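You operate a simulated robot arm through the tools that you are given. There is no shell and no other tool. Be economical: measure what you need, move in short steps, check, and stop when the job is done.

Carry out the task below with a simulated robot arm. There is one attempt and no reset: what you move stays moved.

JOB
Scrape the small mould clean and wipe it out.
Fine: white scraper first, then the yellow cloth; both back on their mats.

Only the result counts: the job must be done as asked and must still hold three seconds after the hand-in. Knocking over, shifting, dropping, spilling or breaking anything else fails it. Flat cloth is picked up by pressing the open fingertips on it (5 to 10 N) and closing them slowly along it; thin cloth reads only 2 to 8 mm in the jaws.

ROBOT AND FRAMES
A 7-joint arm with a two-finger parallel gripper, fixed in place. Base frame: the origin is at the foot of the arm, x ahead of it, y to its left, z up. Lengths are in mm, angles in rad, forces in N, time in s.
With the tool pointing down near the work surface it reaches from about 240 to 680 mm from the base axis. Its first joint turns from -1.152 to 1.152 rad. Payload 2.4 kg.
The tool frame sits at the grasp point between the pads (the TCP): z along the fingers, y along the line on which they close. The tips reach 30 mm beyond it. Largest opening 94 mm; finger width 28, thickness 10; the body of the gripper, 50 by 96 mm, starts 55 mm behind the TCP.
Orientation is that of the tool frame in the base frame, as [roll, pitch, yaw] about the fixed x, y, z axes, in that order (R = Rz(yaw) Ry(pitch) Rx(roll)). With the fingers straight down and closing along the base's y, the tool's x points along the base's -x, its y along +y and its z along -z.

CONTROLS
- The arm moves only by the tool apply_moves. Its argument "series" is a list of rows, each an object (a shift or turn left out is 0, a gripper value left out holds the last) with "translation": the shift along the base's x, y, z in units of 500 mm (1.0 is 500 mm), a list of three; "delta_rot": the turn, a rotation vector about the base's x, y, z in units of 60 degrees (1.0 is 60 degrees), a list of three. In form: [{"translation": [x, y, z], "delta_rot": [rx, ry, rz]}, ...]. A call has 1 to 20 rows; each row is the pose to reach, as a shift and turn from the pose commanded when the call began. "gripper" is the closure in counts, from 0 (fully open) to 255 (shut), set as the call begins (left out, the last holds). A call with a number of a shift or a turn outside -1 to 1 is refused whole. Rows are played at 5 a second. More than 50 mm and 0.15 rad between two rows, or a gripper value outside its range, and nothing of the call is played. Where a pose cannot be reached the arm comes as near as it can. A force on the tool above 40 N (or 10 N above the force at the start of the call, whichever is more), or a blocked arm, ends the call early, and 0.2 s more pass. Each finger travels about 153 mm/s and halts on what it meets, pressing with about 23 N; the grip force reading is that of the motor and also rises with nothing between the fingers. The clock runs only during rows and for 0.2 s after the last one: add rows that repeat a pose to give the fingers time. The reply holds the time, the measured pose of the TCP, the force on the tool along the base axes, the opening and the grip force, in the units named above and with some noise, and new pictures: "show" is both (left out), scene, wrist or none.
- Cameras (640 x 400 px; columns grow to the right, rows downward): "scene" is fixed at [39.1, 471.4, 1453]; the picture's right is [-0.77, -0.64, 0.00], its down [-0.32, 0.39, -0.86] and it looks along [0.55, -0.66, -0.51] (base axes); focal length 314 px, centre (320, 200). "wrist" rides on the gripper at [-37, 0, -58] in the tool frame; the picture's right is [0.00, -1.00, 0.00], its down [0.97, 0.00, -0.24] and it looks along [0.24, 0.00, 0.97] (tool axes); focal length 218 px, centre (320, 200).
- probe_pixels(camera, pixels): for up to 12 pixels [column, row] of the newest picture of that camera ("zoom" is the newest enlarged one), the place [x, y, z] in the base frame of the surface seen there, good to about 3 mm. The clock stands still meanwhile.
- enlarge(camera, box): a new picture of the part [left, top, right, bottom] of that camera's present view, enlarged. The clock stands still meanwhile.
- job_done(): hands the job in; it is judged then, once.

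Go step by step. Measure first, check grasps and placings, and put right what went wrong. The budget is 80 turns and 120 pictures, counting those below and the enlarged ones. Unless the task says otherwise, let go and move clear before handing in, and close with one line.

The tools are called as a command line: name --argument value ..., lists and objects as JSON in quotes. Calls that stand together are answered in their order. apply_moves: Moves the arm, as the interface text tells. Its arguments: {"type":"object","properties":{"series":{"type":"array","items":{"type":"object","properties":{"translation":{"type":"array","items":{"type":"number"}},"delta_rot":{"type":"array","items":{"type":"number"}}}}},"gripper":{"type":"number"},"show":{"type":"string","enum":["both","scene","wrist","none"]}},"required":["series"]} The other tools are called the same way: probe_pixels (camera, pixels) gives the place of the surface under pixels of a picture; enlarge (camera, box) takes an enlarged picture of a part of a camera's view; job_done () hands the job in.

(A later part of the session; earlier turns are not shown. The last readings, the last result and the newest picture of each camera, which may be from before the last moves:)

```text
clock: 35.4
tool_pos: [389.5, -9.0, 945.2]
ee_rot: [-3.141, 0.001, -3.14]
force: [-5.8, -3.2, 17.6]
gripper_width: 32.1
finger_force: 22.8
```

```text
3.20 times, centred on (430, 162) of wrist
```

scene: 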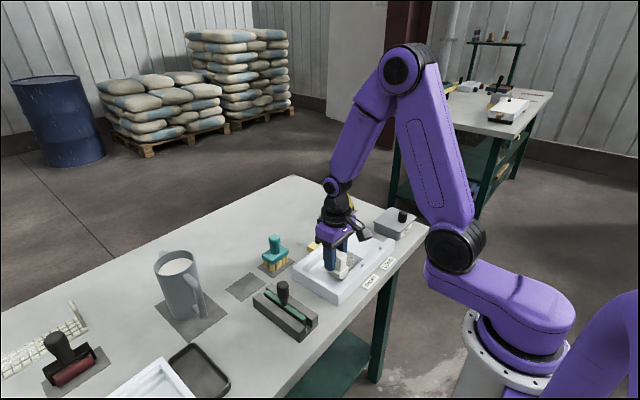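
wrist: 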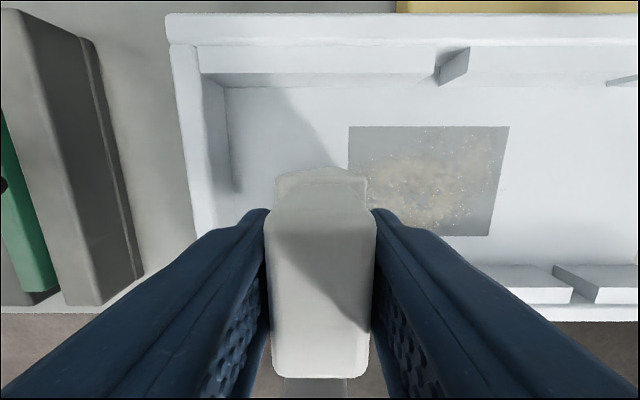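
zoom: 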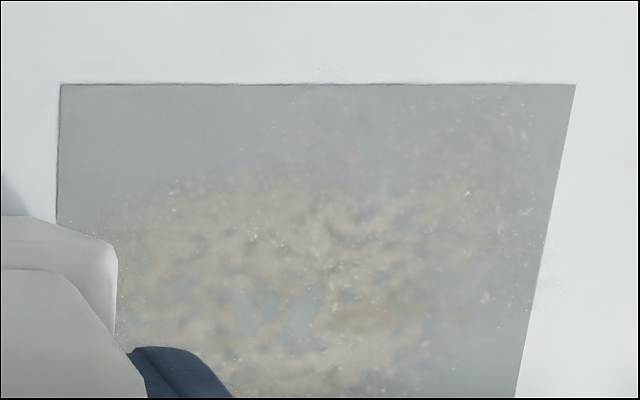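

Blade set in lane 2 (x≈390) at 17.6 N; sweeping toward −y.

apply_moves --series '[{"translation": [0, -0.02, 0]}, {"translation": [0, -0.04, 0]}, {"translation": [0, -0.06, -0.0003]}, {"translation": [0, -0.08, -0.0006]}, {"translation": [0, -0.1, -0.0009]}, {"translation": [0, -0.12, -0.0012]}]' --show "none"

apply_moves --series '[{"translation": [0, -0.02, -0.0005]}, {"translation": [0, -0.04, -0.001]}, {"translation": [0, -0.06, -0.0015]}, {"translation": [0, -0.08, -0.002]}, {"translation": [0, -0.1, -0.002]}, {"translation": [0, -0.12, -0.002]}]'

enlarge --camera "scene" --box '[300, 220, 400, 300]'

```text
clock: 36.8
tool_pos: [390.7, -67.2, 942.9]
ee_rot: [3.141, 0.002, 3.141]
force: [0.0, 5.0, 17.0]
gripper_width: 31.9
finger_force: 23.1
```

```text
clock: 38.2
tool_pos: [389.8, -127.2, 943.6]
ee_rot: [-3.141, 0.003, -3.141]
force: [-0.4, 10.3, 31.5]
gripper_width: 32.2
finger_force: 23.2
```

scene: 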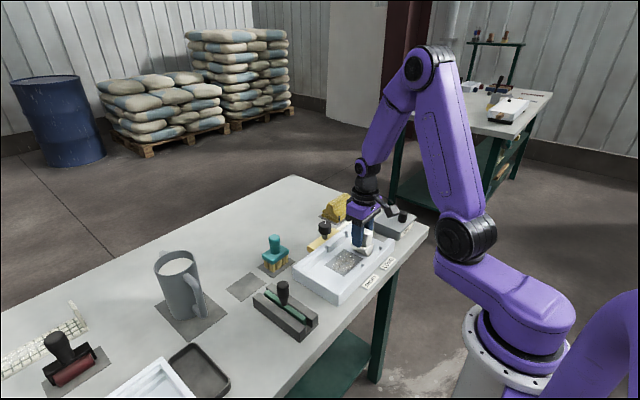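
wrist: 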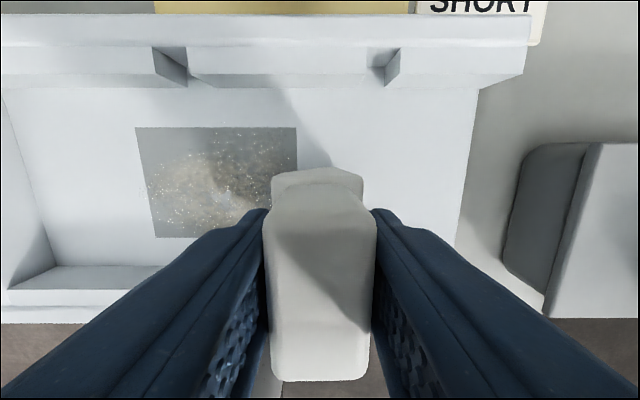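

```text
5.00 times, centred on (350, 260) of scene
```

zoom: 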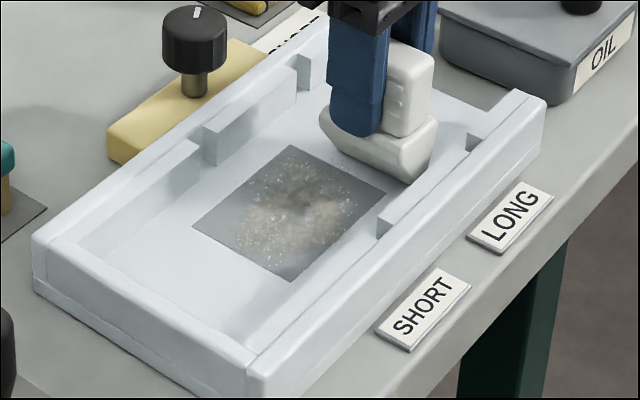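

The fingertips now bear on the ledge (31.5 N), so pressure will be repeatable. I ease by ~1 mm and make the return stroke.

apply_moves --series '[{"translation": [0, 0.0, 0.002]}, {"translation": [0, 0.0, 0.002]}]' --show "none"

apply_moves --series '[{"translation": [0, 0.02, 0]}, {"translation": [0, 0.04, 0]}, {"translation": [0, 0.06, 0]}, {"translation": [0, 0.08, 0]}, {"translation": [0, 0.1, 0]}, {"translation": [0, 0.12, 0]}]' --show "none"

```text
clock: 38.8
tool_pos: [391.2, -129.3, 944.7]
ee_rot: [3.14, 0.0, 3.141]
force: [1.6, 4.5, 14.2]
gripper_width: 32.2
finger_force: 22.6
```

```text
clock: 40.2
tool_pos: [390.2, -68.8, 944.6]
ee_rot: [-3.141, -0.001, 3.141]
force: [0.4, 0.4, -0.7]
gripper_width: 32.2
finger_force: 23.1
```

Contact vanishes on the +y strokes, so I'll use −y strokes. Lift, return to y≈0, press.

apply_moves --series '[{"translation": [0, 0, 0.008]}, {"translation": [0, 0.06, 0.008]}, {"translation": [0, 0.13, 0.008]}, {"translation": [0, 0.13, 0]}, {"translation": [0, 0.13, -0.002]}, {"translation": [0, 0.13, -0.002]}]'

enlarge --camera "wrist" --box '[330, 100, 530, 225]'

```text
clock: 41.6
tool_pos: [389.5, -2.5, 943.4]
ee_rot: [3.141, -0.001, 3.142]
force: [-5.3, 3.0, 22.6]
gripper_width: 32.0
finger_force: 23.0
```

scene: 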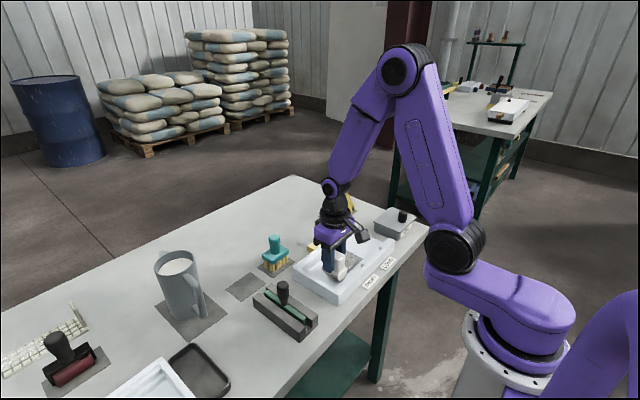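
wrist: 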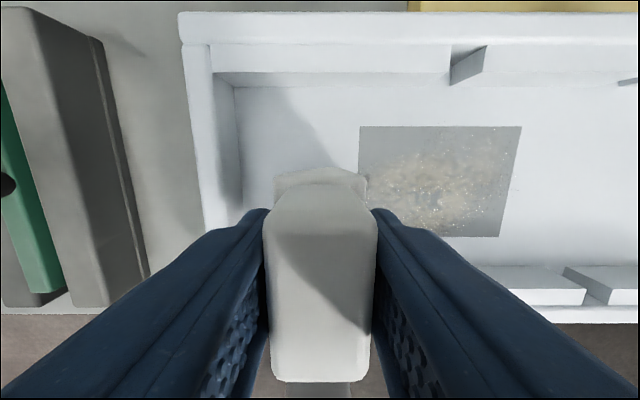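

```text
3.20 times, centred on (430, 162) of wrist
```

zoom: 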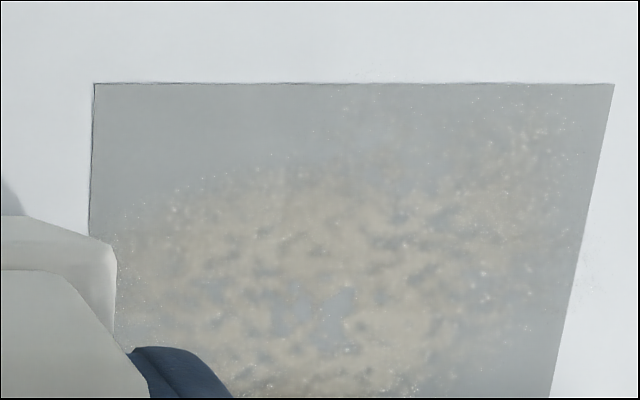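

apply_moves --series '[{"translation": [0, -0.02, 0.0005]}, {"translation": [0, -0.04, 0.0005]}, {"translation": [0, -0.06, 0.0005]}, {"translation": [0, -0.08, 0.0005]}]' --show "none"

apply_moves --series '[{"translation": [0, -0.02, 0]}, {"translation": [0, -0.04, 0]}, {"translation": [0, -0.06, 0]}, {"translation": [0, -0.08, 0]}]' --show "none"

apply_moves --series '[{"translation": [0, -0.02, 0]}, {"translation": [0, -0.04, 0]}, {"translation": [0, -0.06, 0]}, {"translation": [0, -0.08, 0]}, {"translation": [0, -0.1, 0]}]'

enlarge --camera "scene" --box '[300, 220, 400, 300]'

```text
clock: 42.6
tool_pos: [391.1, -43.3, 944.0]
ee_rot: [-3.141, 0.0, -3.141]
force: [1.0, 10.4, 26.7]
gripper_width: 31.9
finger_force: 23.0
```

```text
clock: 43.6
tool_pos: [390.4, -82.4, 943.7]
ee_rot: [3.142, 0.0, -3.139]
force: [0.2, 10.0, 28.2]
gripper_width: 32.2
finger_force: 23.2
```

```text
clock: 44.8
tool_pos: [391.4, -133.2, 943.5]
ee_rot: [-3.141, -0.001, -3.14]
force: [0.8, 7.3, 19.5]
gripper_width: 32.3
finger_force: 22.9
```

scene: 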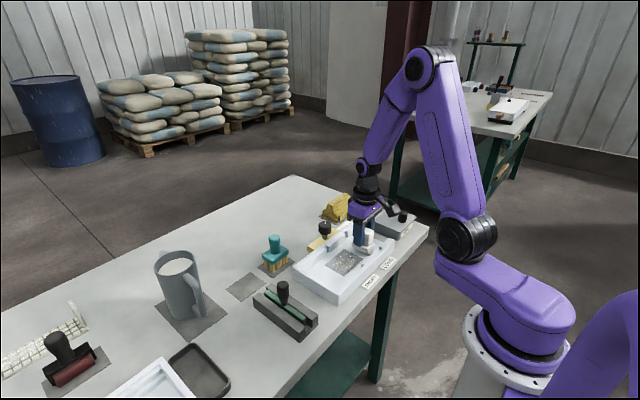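
wrist: 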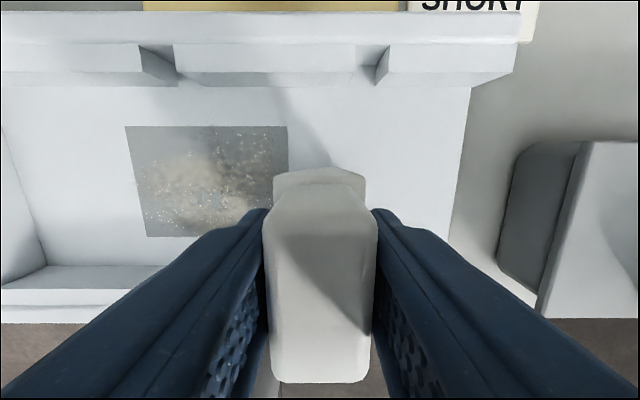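

```text
5.00 times, centred on (350, 260) of scene
```

zoom: 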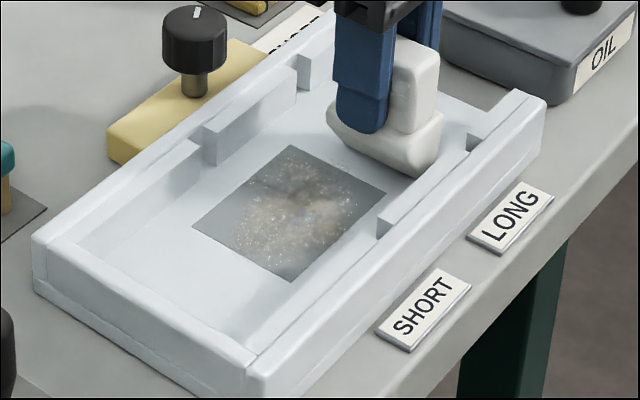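

Lane 2 had a full firm stroke, yet no visible change so far. Lane 1 has had no firm stroke yet; I'll lift, go to x≈426, y≈0 and press moderately.

apply_moves --series '[{"translation": [0, 0, 0.01]}, {"translation": [0.04, 0.06, 0.01]}, {"translation": [0.074, 0.13, 0.01]}, {"translation": [0.074, 0.2, 0.01]}, {"translation": [0.074, 0.27, 0.01]}, {"translation": [0.074, 0.27, 0.001]}, {"translation": [0.074, 0.27, 0]}, {"translation": [0.074, 0.27, 0]}]' --show "none"

```text
clock: 46.6
tool_pos: [427.3, 3.2, 944.7]
ee_rot: [3.14, 0.001, 3.141]
force: [-1.9, 2.8, 12.7]
gripper_width: 32.1
finger_force: 23.6
```

Contact at 12.7 N; slower −y stroke now.

apply_moves --series '[{"translation": [0, -0.01, 0]}, {"translation": [0, -0.02, 0]}, {"translation": [0, -0.03, 0]}, {"translation": [0, -0.04, 0]}, {"translation": [0, -0.05, 0]}, {"translation": [0, -0.06, 0]}, {"translation": [0, -0.07, 0]}, {"translation": [0, -0.08, 0]}]' --show "none"

apply_moves --series '[{"translation": [0, -0.01, 0]}, {"translation": [0, -0.02, 0]}, {"translation": [0, -0.03, 0]}, {"translation": [0, -0.04, 0]}, {"translation": [0, -0.05, 0]}, {"translation": [0, -0.06, 0]}, {"translation": [0, -0.07, 0]}, {"translation": [0, -0.08, 0]}]' --show "none"

apply_moves --series '[{"translation": [0, -0.015, 0]}, {"translation": [0, -0.03, 0]}, {"translation": [0, -0.045, 0]}, {"translation": [0, -0.06, 0]}, {"translation": [0, -0.075, 0]}, {"translation": [0, -0.09, 0]}, {"translation": [0, -0.11, 0]}]'

enlarge --camera "scene" --box '[300, 220, 400, 300]'

```text
clock: 48.4
tool_pos: [427.4, -37.1, 942.5]
ee_rot: [3.141, 0.001, 3.142]
force: [-0.5, 10.0, 29.5]
gripper_width: 32.4
finger_force: 22.6
```

```text
clock: 50.2
tool_pos: [427.8, -77.6, 943.3]
ee_rot: [-3.141, -0.001, -3.141]
force: [-0.3, 6.5, 13.9]
gripper_width: 32.1
finger_force: 22.4
```

```text
clock: 51.8
tool_pos: [429.2, -133.3, 942.2]
ee_rot: [-3.14, 0.001, -3.142]
force: [0.3, 3.6, 8.8]
gripper_width: 32.2
finger_force: 23.3
```

scene: 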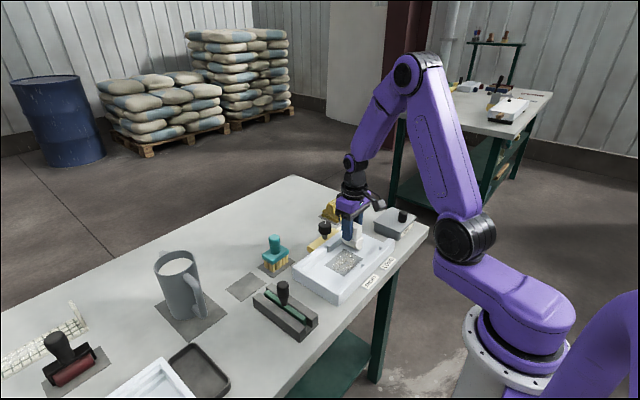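
wrist: 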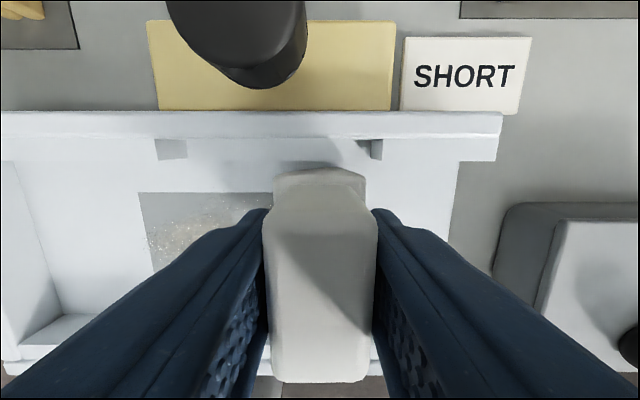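

```text
5.00 times, centred on (350, 260) of scene
```

zoom: 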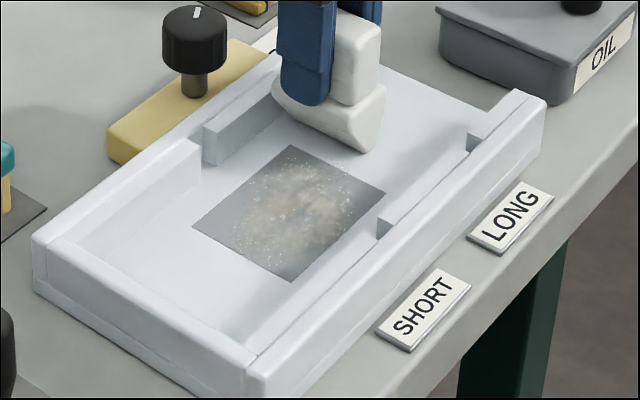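

Both lanes are now covered. For thoroughness I do a middle lane (x≈408) with a +y return stroke with more pressure.

apply_moves --series '[{"translation": [-0.02, 0, 0.006]}, {"translation": [-0.04, 0, 0.006]}, {"translation": [-0.04, 0, -0.001]}, {"translation": [-0.04, 0, -0.002]}, {"translation": [-0.04, 0.015, -0.003]}, {"translation": [-0.04, 0.03, -0.004]}, {"translation": [-0.04, 0.05, -0.004]}, {"translation": [-0.04, 0.07, -0.004]}]' --show "none"

apply_moves --series '[{"translation": [0, 0.02, 0]}, {"translation": [0, 0.04, 0]}, {"translation": [0, 0.06, 0]}, {"translation": [0, 0.08, 0]}, {"translation": [0, 0.1, 0]}]' --show "none"

apply_moves --series '[{"translation": [0, 0.02, 0]}, {"translation": [0, 0.04, 0]}, {"translation": [0, 0.06, 0]}, {"translation": [0, 0.08, 0]}, {"translation": [0, 0.09, 0]}]'

enlarge --camera "scene" --box '[300, 220, 400, 300]'

```text
clock: 53.2
tool_pos: [408.7, -123.0, 943.4]
ee_rot: [-3.139, 0.008, 3.14]
force: [-1.3, -0.2, 5.9]
gripper_width: 32.2
finger_force: 23.0
stopped in row 6: the force on the tool passed its limit (the readings are from after the stop); the commanded pose is now the measured one
```

```text
clock: 54.4
tool_pos: [410.0, -71.7, 942.2]
ee_rot: [-3.138, 0.008, 3.14]
force: [0.3, -4.3, 9.0]
gripper_width: 32.4
finger_force: 23.0
```

```text
clock: 55.6
tool_pos: [409.7, -27.7, 943.8]
ee_rot: [-3.138, 0.008, -3.142]
force: [0.6, -4.8, 13.6]
gripper_width: 32.1
finger_force: 23.4
```

scene: 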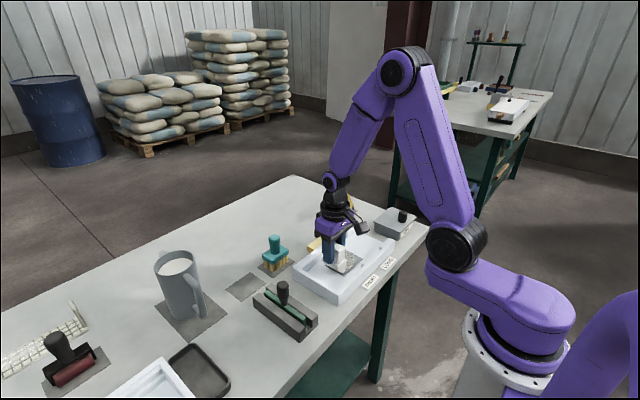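
wrist: 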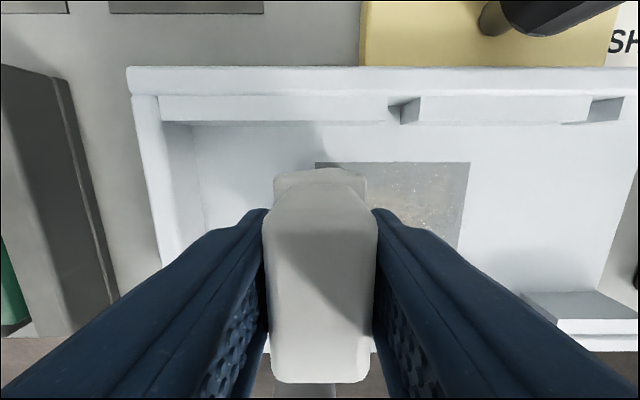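

```text
5.00 times, centred on (350, 260) of scene
```

zoom: 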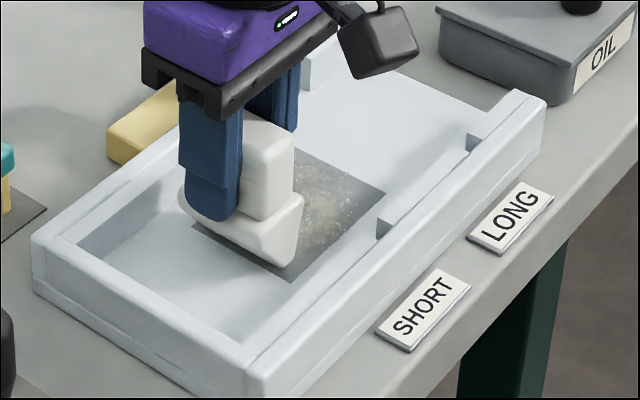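

I finish the stroke, lift, and look at the patch unobstructed.

apply_moves --series '[{"translation": [0, 0.02, 0]}, {"translation": [0, 0.04, 0]}, {"translation": [0, 0.05, 0.02]}, {"translation": [0, 0.06, 0.1]}, {"translation": [0, 0.08, 0.18]}, {"translation": [0, 0.14, 0.22]}, {"translation": [0, 0.14, 0.22]}]'

enlarge --camera "wrist" --box '[340, 120, 500, 220]'

enlarge --camera "scene" --box '[300, 220, 400, 300]'

```text
clock: 57.2
tool_pos: [410.4, 41.7, 1053.1]
ee_rot: [-3.138, 0.009, 3.142]
force: [-0.3, 0.1, -1.3]
gripper_width: 32.4
finger_force: 23.2
```

scene: 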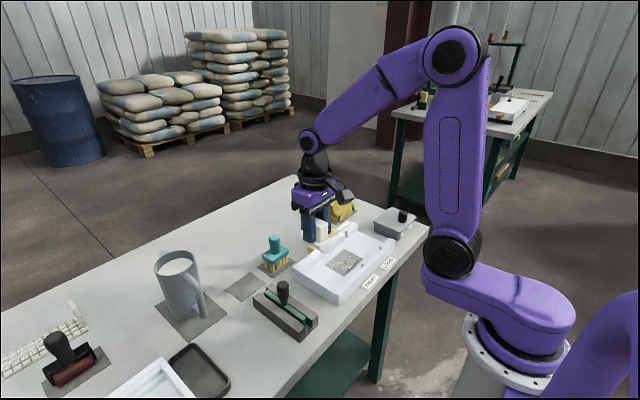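
wrist: 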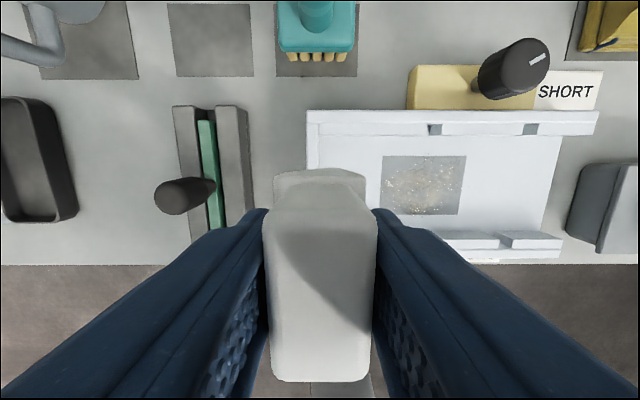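

```text
4.00 times, centred on (420, 170) of wrist
```

zoom: 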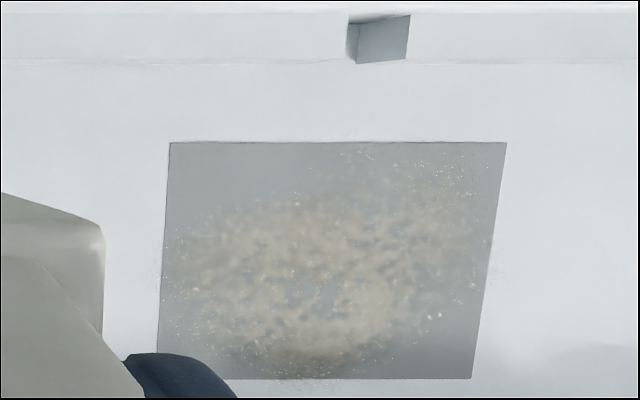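

```text
5.00 times, centred on (350, 260) of scene
```

zoom: 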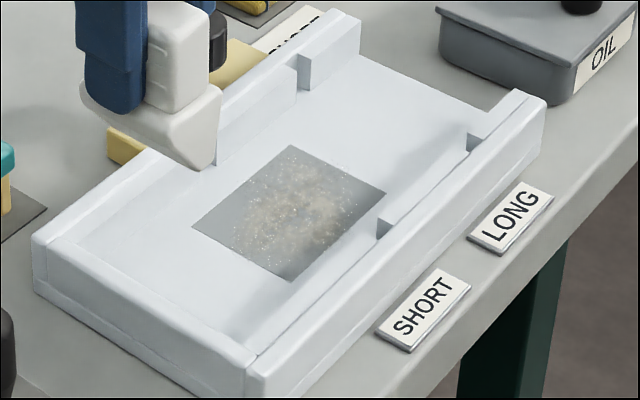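

The patch looks about the same (speckle state may not render live), but all of it has had firm strokes. I put the scraper back: first correct the tilt and go above its mat, turning −90°.

apply_moves --series '[{"translation": [0.04, 0.02, 0.02], "delta_rot": [0.0034, 0.0086, 0]}, {"translation": [0.1, 0.06, 0.03], "delta_rot": [0.0034, 0.0086, 0]}, {"translation": [0.15, 0.12, 0.03], "delta_rot": [0.0034, 0.0086, 0]}, {"translation": [0.21, 0.17, 0.03], "delta_rot": [0.0034, 0.0086, 0]}, {"translation": [0.279, 0.213, 0.03], "delta_rot": [0.0034, 0.0086, 0]}, {"translation": [0.279, 0.213, 0.03], "delta_rot": [0.0034, 0.0086, 0]}]' --show "none"

apply_moves --series '[{"delta_rot": [0, 0, -0.14]}, {"delta_rot": [0, 0, -0.28]}, {"delta_rot": [0, 0, -0.42]}, {"delta_rot": [0, 0, -0.56]}, {"delta_rot": [0, 0, -0.7]}, {"delta_rot": [0, 0, -0.84]}, {"delta_rot": [0, 0, -0.98]}]' --show "none"

apply_moves --series '[{"delta_rot": [0, 0, -0.13]}, {"delta_rot": [0, 0, -0.26]}, {"delta_rot": [0, 0, -0.39]}, {"delta_rot": [0, 0, -0.52]}, {"delta_rot": [0, 0, -0.52]}]'

enlarge --camera "scene" --box '[190, 160, 300, 310]'

```text
clock: 58.6
tool_pos: [548.9, 147.9, 1068.9]
ee_rot: [-3.142, 0.0, -3.141]
force: [-0.9, 0.0, -1.7]
gripper_width: 32.2
finger_force: 23.3
```

```text
clock: 60.2
tool_pos: [548.9, 149.4, 1068.9]
ee_rot: [3.141, 0.0, 2.111]
force: [-0.1, 0.4, -1.4]
gripper_width: 32.1
finger_force: 22.7
```

```text
clock: 61.4
tool_pos: [549.0, 148.7, 1067.6]
ee_rot: [-3.142, 0.0, 1.567]
force: [0.6, 0.4, -1.8]
gripper_width: 32.2
finger_force: 22.6
```

scene: 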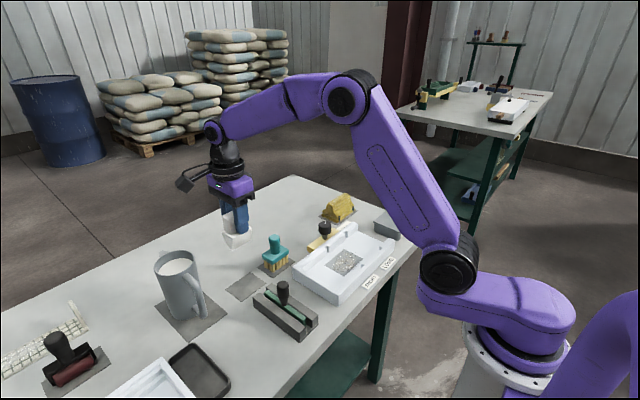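
wrist: 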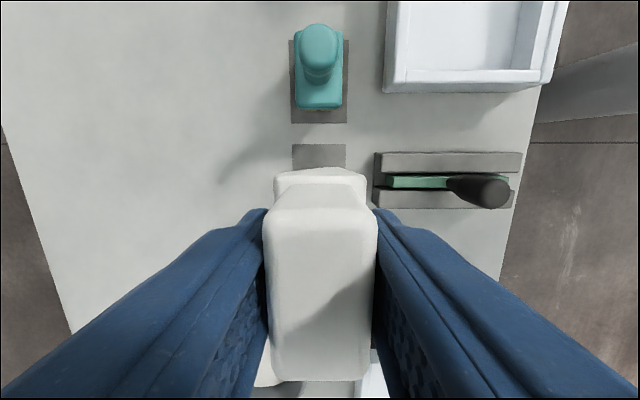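

```text
2.67 times, centred on (245, 235) of scene
```

zoom: 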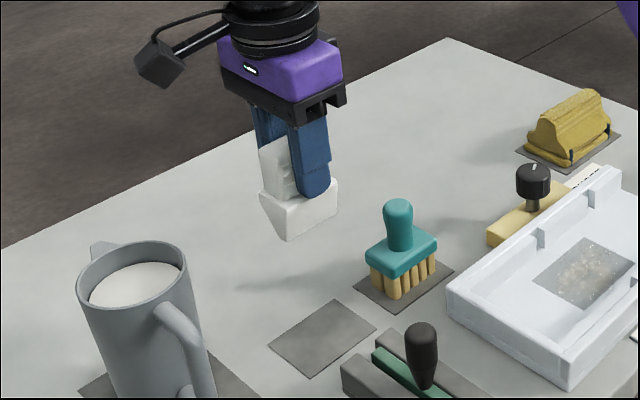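

Scraper upright above its mat. Descending to just above the mat.

apply_moves --series '[{"translation": [0, 0, -0.08]}, {"translation": [0, 0, -0.16]}, {"translation": [0, 0, -0.22]}, {"translation": [0, 0, -0.26]}, {"translation": [0, 0, -0.27]}, {"translation": [0, 0, -0.274]}, {"translation": [0, 0, -0.274]}]' --show "none"

apply_moves --series '[{"translation": [0, 0, -0.002]}, {"translation": [0, 0, -0.003]}, {"translation": [0, 0, -0.003]}]' --show "none"

```text
clock: 63.0
tool_pos: [549.6, 149.2, 930.3]
ee_rot: [-3.141, 0.0, 1.571]
force: [1.0, 0.5, -1.3]
gripper_width: 32.1
finger_force: 22.3
```

```text
clock: 63.8
tool_pos: [549.6, 148.8, 929.9]
ee_rot: [3.141, 0.0, 1.573]
force: [-0.4, -0.4, 2.5]
gripper_width: 32.2
finger_force: 23.4
```

apply_moves --series '[{"translation": [0, 0, -0.001]}, {"translation": [0, 0, -0.001]}]'

enlarge --camera "scene" --box '[200, 210, 300, 310]'

```text
clock: 64.4
tool_pos: [549.1, 149.0, 931.2]
ee_rot: [3.139, 0.0, 1.57]
force: [-2.2, -1.5, 10.9]
gripper_width: 31.9
finger_force: 22.7
```

scene: 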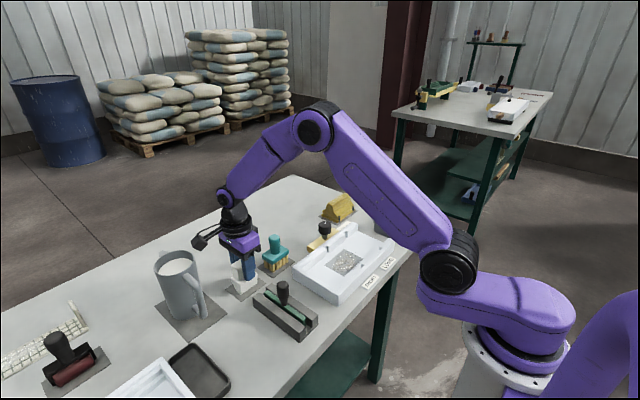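
wrist: 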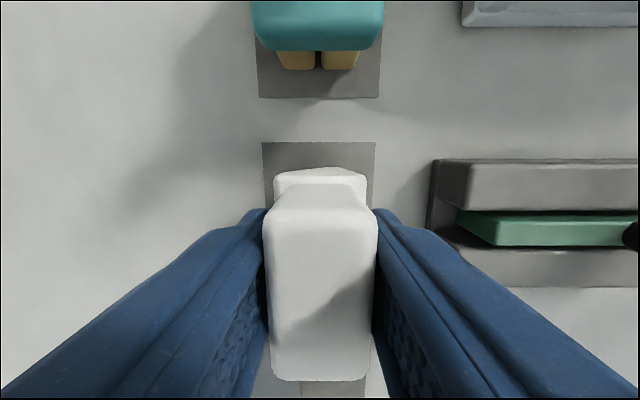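

```text
4.00 times, centred on (250, 260) of scene
```

zoom: 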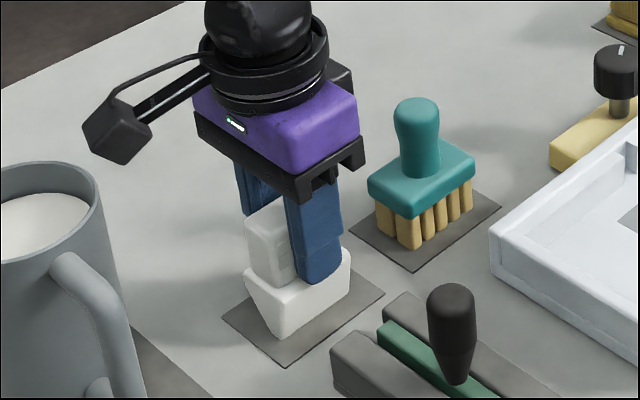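

The scraper rests on its mat (10.9 N). I ease slightly and open.

apply_moves --series '[{"translation": [0, 0, 0.001]}, {"translation": [0, 0, 0.001]}]' --show "none"

apply_moves --series '[{}, {}, {}, {}]' --gripper 100

enlarge --camera "scene" --box '[200, 210, 300, 310]'

```text
clock: 65.0
tool_pos: [550.8, 148.3, 929.4]
ee_rot: [3.14, 0.0, 1.571]
force: [0.0, -0.4, 6.1]
gripper_width: 32.2
finger_force: 22.5
```

```text
clock: 66.0
tool_pos: [549.4, 149.6, 928.9]
ee_rot: [3.141, 0.0, 1.572]
force: [-0.7, 0.9, -0.8]
gripper_width: 57.3
finger_force: 0.0
```

scene: 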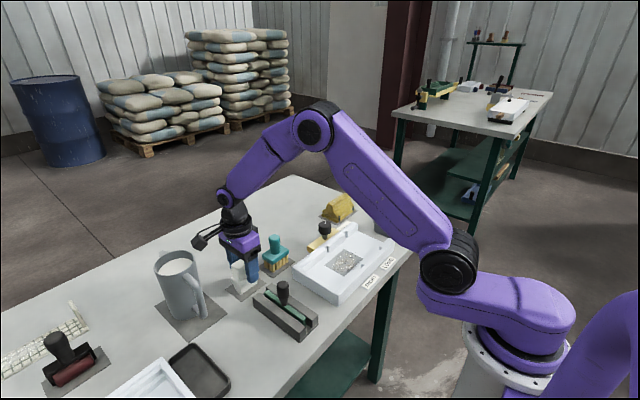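
wrist: 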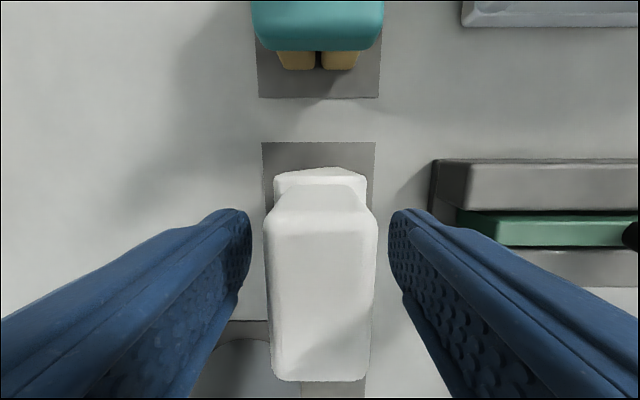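

```text
4.00 times, centred on (250, 260) of scene
```

zoom: 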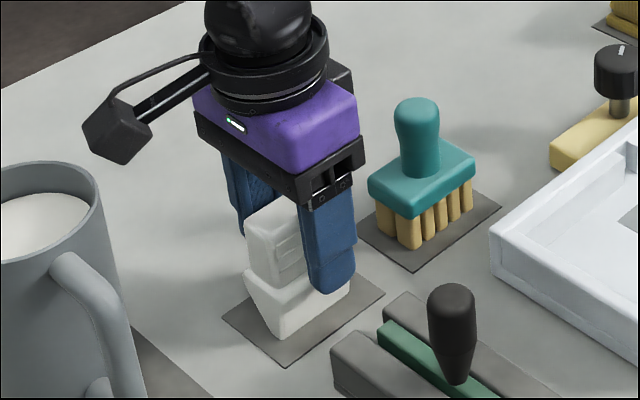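

The scraper stands on its mat. I lift, and measure the yellow cloth from the scene view.

apply_moves --series '[{"translation": [0, 0, 0.05]}, {"translation": [0, 0, 0.13]}, {"translation": [0, 0, 0.22]}, {"translation": [0, 0, 0.3]}, {"translation": [-0.03, -0.08, 0.3]}, {"translation": [-0.06, -0.16, 0.3]}, {"translation": [-0.08, -0.24, 0.3]}, {"translation": [-0.08, -0.32, 0.3]}, {"translation": [-0.08, -0.4, 0.3]}, {"translation": [-0.08, -0.48, 0.3]}, {"translation": [-0.08, -0.48, 0.3]}]'

enlarge --camera "scene" --box '[310, 180, 370, 230]'

enlarge --camera "scene" --box '[200, 220, 300, 310]'

```text
clock: 68.4
tool_pos: [508.8, -91.9, 1078.8]
ee_rot: [-3.141, -0.002, 1.571]
force: [0.3, 0.1, 0.6]
gripper_width: 57.2
finger_force: 0.0
```

scene: 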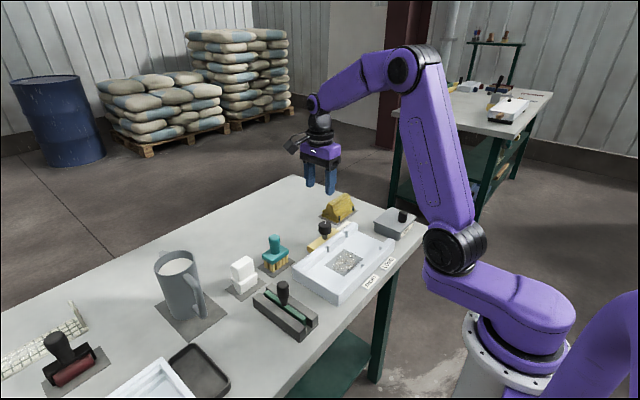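
wrist: 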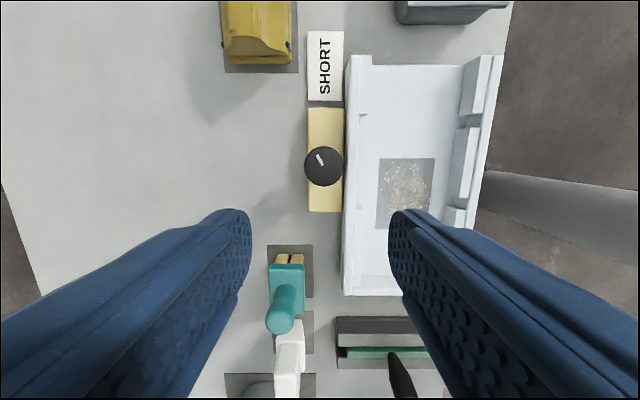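

```text
8.00 times, centred on (340, 205) of scene
```

zoom: 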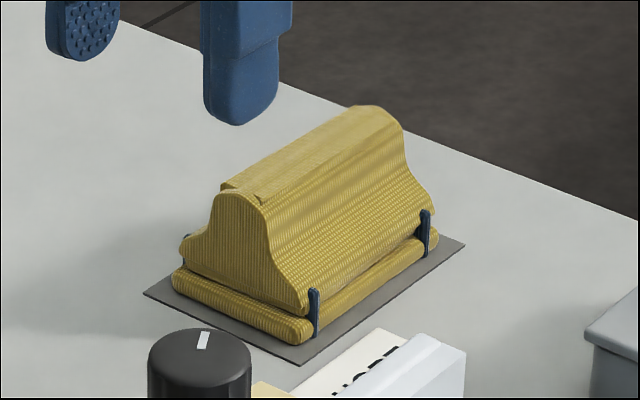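

```text
4.44 times, centred on (250, 265) of scene
```

zoom: 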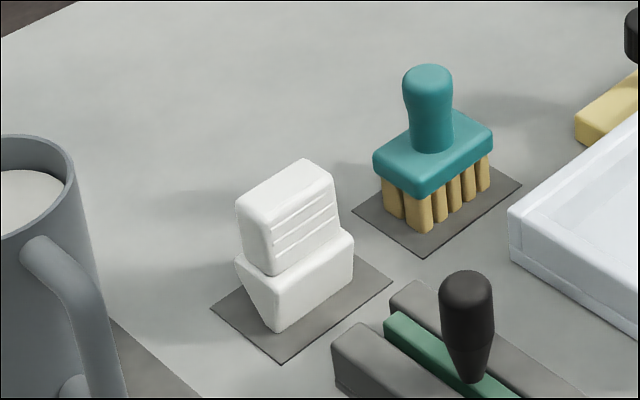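

Scraper is back as found. The cloth pad has a ridge along y, so the present orientation (closing along x) fits; measuring it.

enlarge --camera "scene" --box '[310, 180, 370, 230]'

probe_pixels --camera "zoom" --pixels '[[240, 200], [300, 160], [370, 110], [265, 215], [400, 140], [275, 270], [410, 190], [300, 330], [190, 280], [298, 362], [147, 293], [464, 243]]'

probe_pixels --camera "wrist" --pixels '[[245, 20], [270, 20], [245, 45], [265, 48], [230, 30], [285, 30], [225, 72], [294, 72], [258, 60], [225, 62], [288, 62]]'

```text
8.00 times, centred on (340, 205) of scene
```

zoom: 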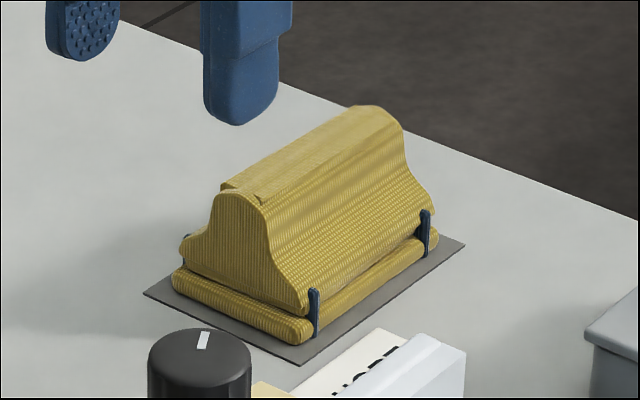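

```text
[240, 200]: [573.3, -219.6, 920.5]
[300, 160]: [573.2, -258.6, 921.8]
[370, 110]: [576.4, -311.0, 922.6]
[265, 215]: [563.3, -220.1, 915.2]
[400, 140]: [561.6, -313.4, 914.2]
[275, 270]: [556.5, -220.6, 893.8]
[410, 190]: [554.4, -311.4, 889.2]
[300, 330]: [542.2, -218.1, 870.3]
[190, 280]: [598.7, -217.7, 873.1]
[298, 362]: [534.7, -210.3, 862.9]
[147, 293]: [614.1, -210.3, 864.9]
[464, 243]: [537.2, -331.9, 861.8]
```

```text
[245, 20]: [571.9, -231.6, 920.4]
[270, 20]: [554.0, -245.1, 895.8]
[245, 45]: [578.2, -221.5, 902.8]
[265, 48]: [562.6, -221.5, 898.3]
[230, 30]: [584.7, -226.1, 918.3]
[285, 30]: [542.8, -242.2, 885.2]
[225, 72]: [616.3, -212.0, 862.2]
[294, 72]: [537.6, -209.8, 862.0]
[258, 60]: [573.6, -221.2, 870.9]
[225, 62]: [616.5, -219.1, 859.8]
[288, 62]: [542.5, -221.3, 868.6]
```

Cloth pad: ridge x 562–588, y −220…−312, top z 922; mat centre ≈(575.5,−271). Going above it with the jaws fully open.

apply_moves --series '[{"translation": [0.03, -0.08, 0]}, {"translation": [0.06, -0.16, 0]}, {"translation": [0.1, -0.24, 0]}, {"translation": [0.132, -0.3, 0]}, {"translation": [0.132, -0.349, 0]}, {"translation": [0.132, -0.349, -0.08]}, {"translation": [0.132, -0.349, -0.16]}, {"translation": [0.132, -0.349, -0.2]}, {"translation": [0.132, -0.349, -0.2]}]' --gripper 0

enlarge --camera "scene" --box '[300, 150, 380, 230]'

```text
clock: 70.4
tool_pos: [574.3, -266.6, 979.3]
ee_rot: [-3.139, 0.002, 1.573]
force: [0.0, -0.2, 0.1]
gripper_width: 94.1
finger_force: 0.1
```

scene: 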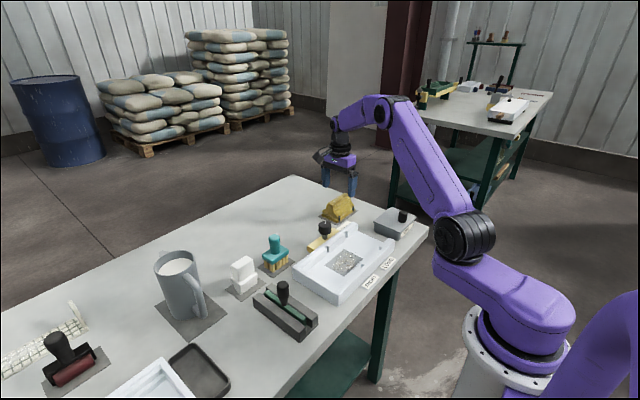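
wrist: 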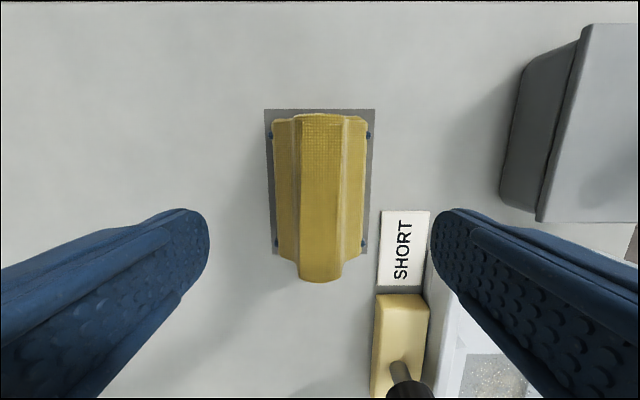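

```text
5.00 times, centred on (340, 190) of scene
```

zoom: 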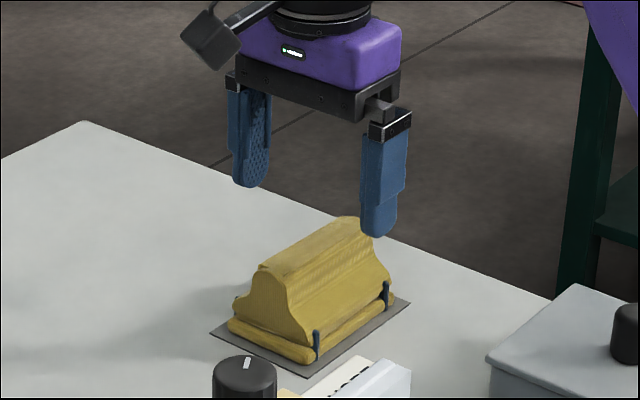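

Aligned. Descending to TCP z≈926 and closing.

apply_moves --series '[{"translation": [0.002, 0, -0.05]}, {"translation": [0.002, 0, -0.09]}, {"translation": [0.002, 0, -0.107]}, {"translation": [0.002, 0, -0.107]}]' --show "none"

apply_moves --series '[{}, {}, {}, {}, {}]' --gripper 255

enlarge --camera "scene" --box '[300, 150, 380, 230]'

```text
clock: 71.4
tool_pos: [576.1, -265.5, 925.1]
ee_rot: [3.141, 0.0, 1.569]
force: [-0.1, -0.6, 0.8]
gripper_width: 94.1
finger_force: 0.0
```

```text
clock: 72.6
tool_pos: [575.9, -265.8, 926.6]
ee_rot: [-3.141, -0.001, 1.571]
force: [0.8, -0.8, 1.6]
gripper_width: 25.1
finger_force: 23.0
```

scene: 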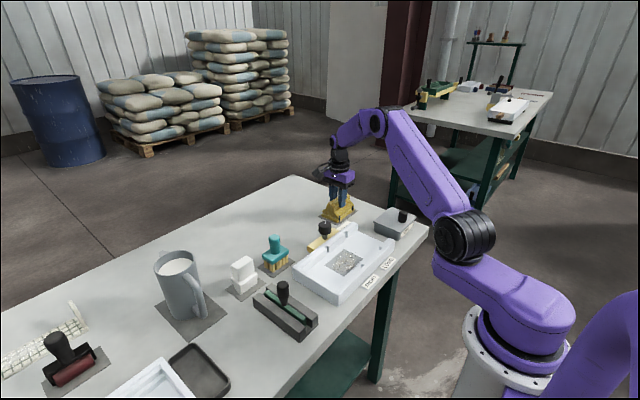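
wrist: 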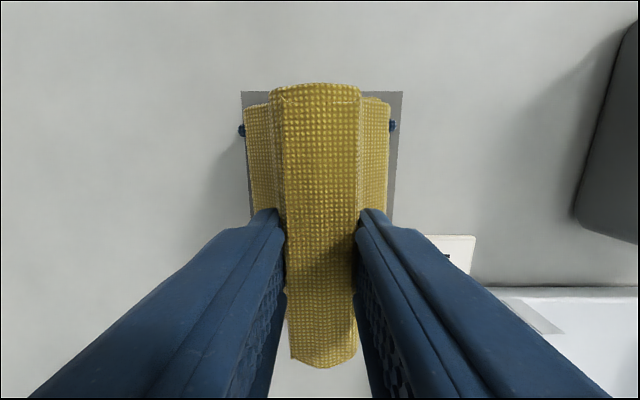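

```text
5.00 times, centred on (340, 190) of scene
```

zoom: 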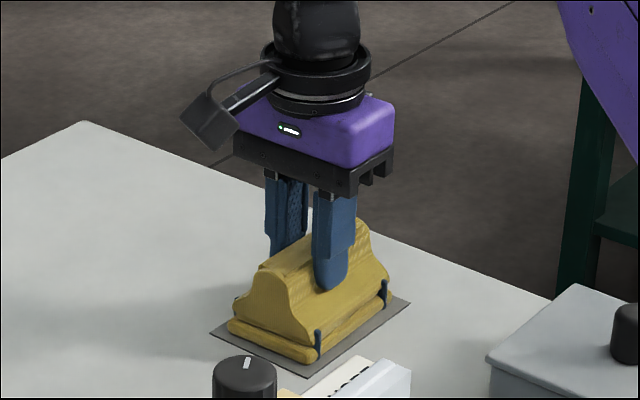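

Gripped the cloth pad's ridge (25 mm, 23 N). Lifting and checking.

apply_moves --series '[{"translation": [0, 0, 0.03]}, {"translation": [0, 0, 0.1]}, {"translation": [0, 0, 0.19]}, {"translation": [0, 0, 0.22]}, {"translation": [0, 0, 0.22]}]'

enlarge --camera "scene" --box '[300, 130, 400, 240]'

```text
clock: 73.8
tool_pos: [575.7, -265.5, 1037.0]
ee_rot: [3.141, 0.0, 1.572]
force: [0.0, -0.7, -0.1]
gripper_width: 25.2
finger_force: 23.4
```

scene: 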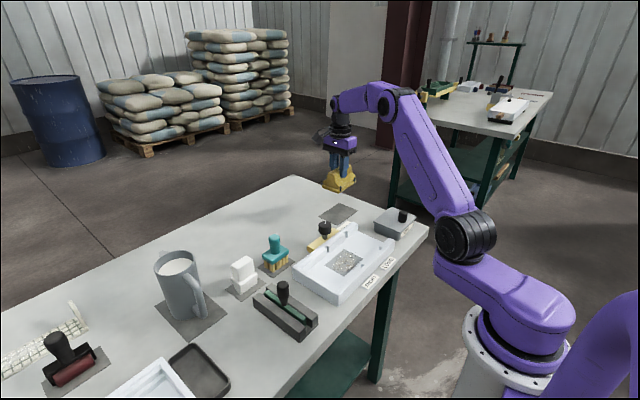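
wrist: 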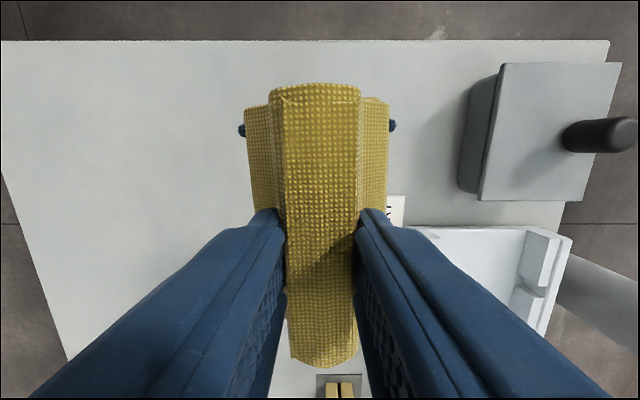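

```text
3.64 times, centred on (350, 185) of scene
```

zoom: 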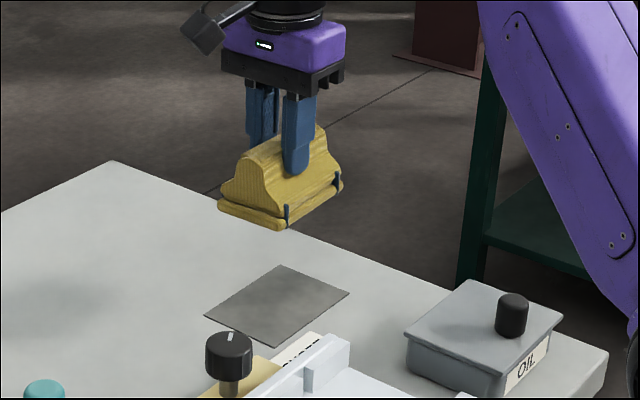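

The pad is level and held. Carrying it over the mould to (404,−68), then down to near contact.

apply_moves --series '[{"translation": [-0.05, 0.06, 0]}, {"translation": [-0.1, 0.12, 0]}, {"translation": [-0.15, 0.18, 0]}, {"translation": [-0.2, 0.24, 0]}, {"translation": [-0.25, 0.3, 0]}, {"translation": [-0.3, 0.35, 0]}, {"translation": [-0.343, 0.395, 0]}, {"translation": [-0.343, 0.395, -0.08]}, {"translation": [-0.343, 0.395, -0.14]}, {"translation": [-0.343, 0.395, -0.17]}, {"translation": [-0.343, 0.395, -0.17]}]'

enlarge --camera "scene" --box '[290, 190, 400, 300]'

```text
clock: 76.2
tool_pos: [406.1, -67.3, 949.9]
ee_rot: [3.141, 0.001, 1.57]
force: [0.4, 0.3, -0.2]
gripper_width: 24.8
finger_force: 22.9
```

scene: 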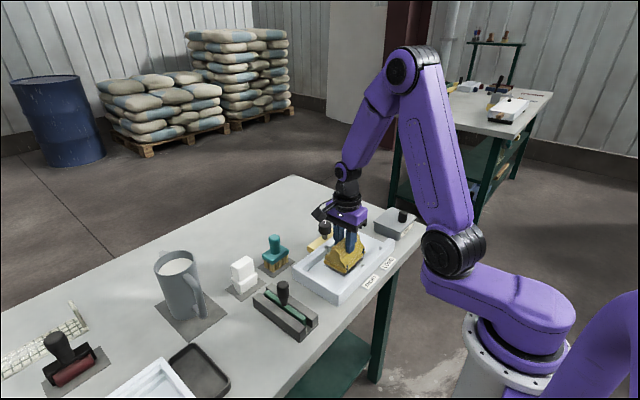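
wrist: 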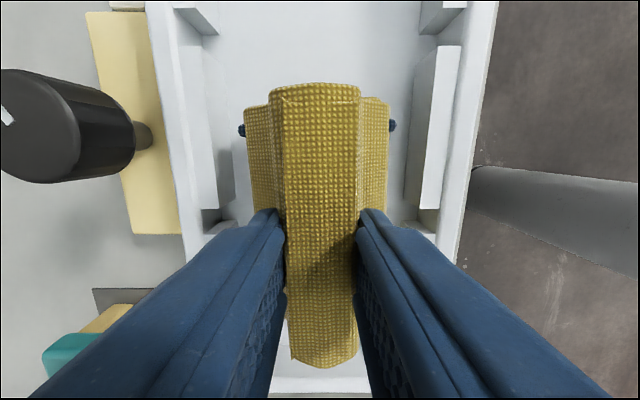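

```text
3.64 times, centred on (345, 245) of scene
```

zoom: 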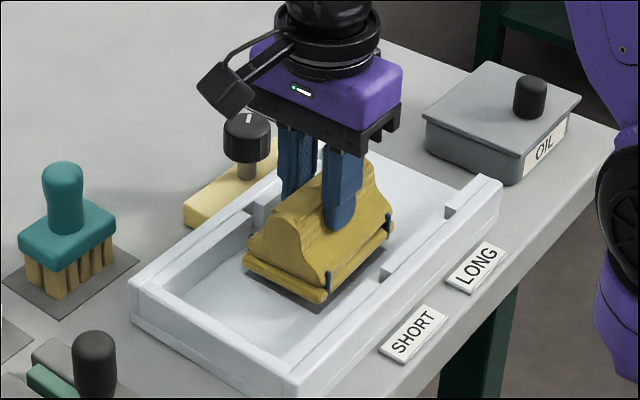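

Well centred. Lowering to find contact near z≈940.

apply_moves --series '[{"translation": [0, 0.02, -0.01]}, {"translation": [0, 0.06, -0.016]}, {"translation": [0, 0.06, -0.018]}, {"translation": [0, 0.06, -0.018]}]' --show "none"

apply_moves --series '[{"translation": [0, 0, -0.002]}, {"translation": [0, 0, -0.003]}, {"translation": [0, 0, -0.003]}]' --show "none"

```text
clock: 77.2
tool_pos: [403.0, -37.4, 941.3]
ee_rot: [3.141, -0.001, 1.57]
force: [-0.3, -0.1, -0.4]
gripper_width: 25.1
finger_force: 22.7
```

```text
clock: 78.0
tool_pos: [404.1, -38.5, 940.6]
ee_rot: [3.141, 0.001, 1.571]
force: [0.0, 0.6, -0.7]
gripper_width: 25.3
finger_force: 23.4
```

apply_moves --series '[{"translation": [0, 0, -0.001]}, {"translation": [0, 0, -0.003]}, {"translation": [0, 0, -0.003]}]' --show "none"

```text
clock: 78.8
tool_pos: [403.8, -38.2, 938.5]
ee_rot: [3.141, 0.0, 1.571]
force: [-3.8, 1.5, 20.1]
gripper_width: 25.2
finger_force: 23.1
```

Contact at 20 N. Wiping toward −y at slightly lower pressure, reading midway.

apply_moves --series '[{"translation": [0, 0, 0.001]}, {"translation": [0, -0.02, 0.001]}, {"translation": [0, -0.04, 0.001]}, {"translation": [0, -0.06, 0.001]}, {"translation": [0, -0.08, 0.001]}]' --show "none"

apply_moves --series '[{"translation": [0, -0.02, 0]}, {"translation": [0, -0.04, 0]}, {"translation": [0, -0.06, 0]}, {"translation": [0, -0.08, 0]}, {"translation": [0, -0.1, 0]}, {"translation": [0, -0.12, 0]}]'

enlarge --camera "scene" --box '[300, 220, 400, 300]'

```text
clock: 80.0
tool_pos: [403.3, -79.0, 940.1]
ee_rot: [3.142, -0.001, 1.569]
force: [-0.9, 2.0, 6.9]
gripper_width: 25.2
finger_force: 23.3
```

```text
clock: 81.4
tool_pos: [405.0, -138.3, 938.8]
ee_rot: [-3.14, 0.002, 1.572]
force: [0.3, 3.4, 9.2]
gripper_width: 24.8
finger_force: 23.1
```

scene: 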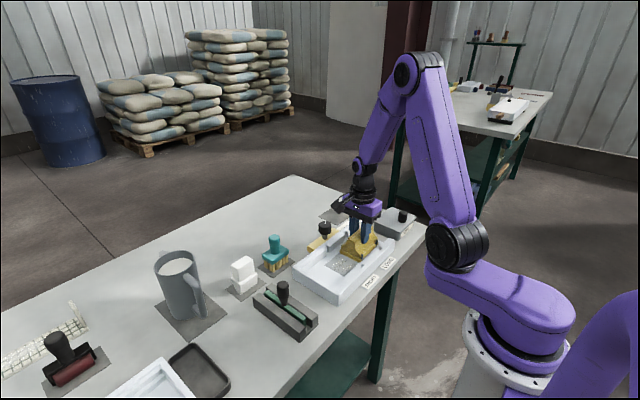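
wrist: 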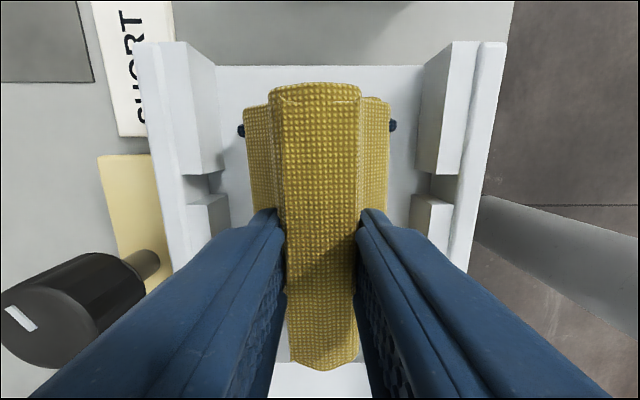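

```text
5.00 times, centred on (350, 260) of scene
```

zoom: 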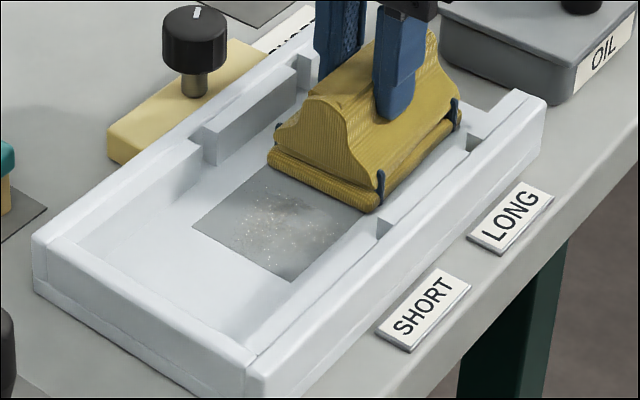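

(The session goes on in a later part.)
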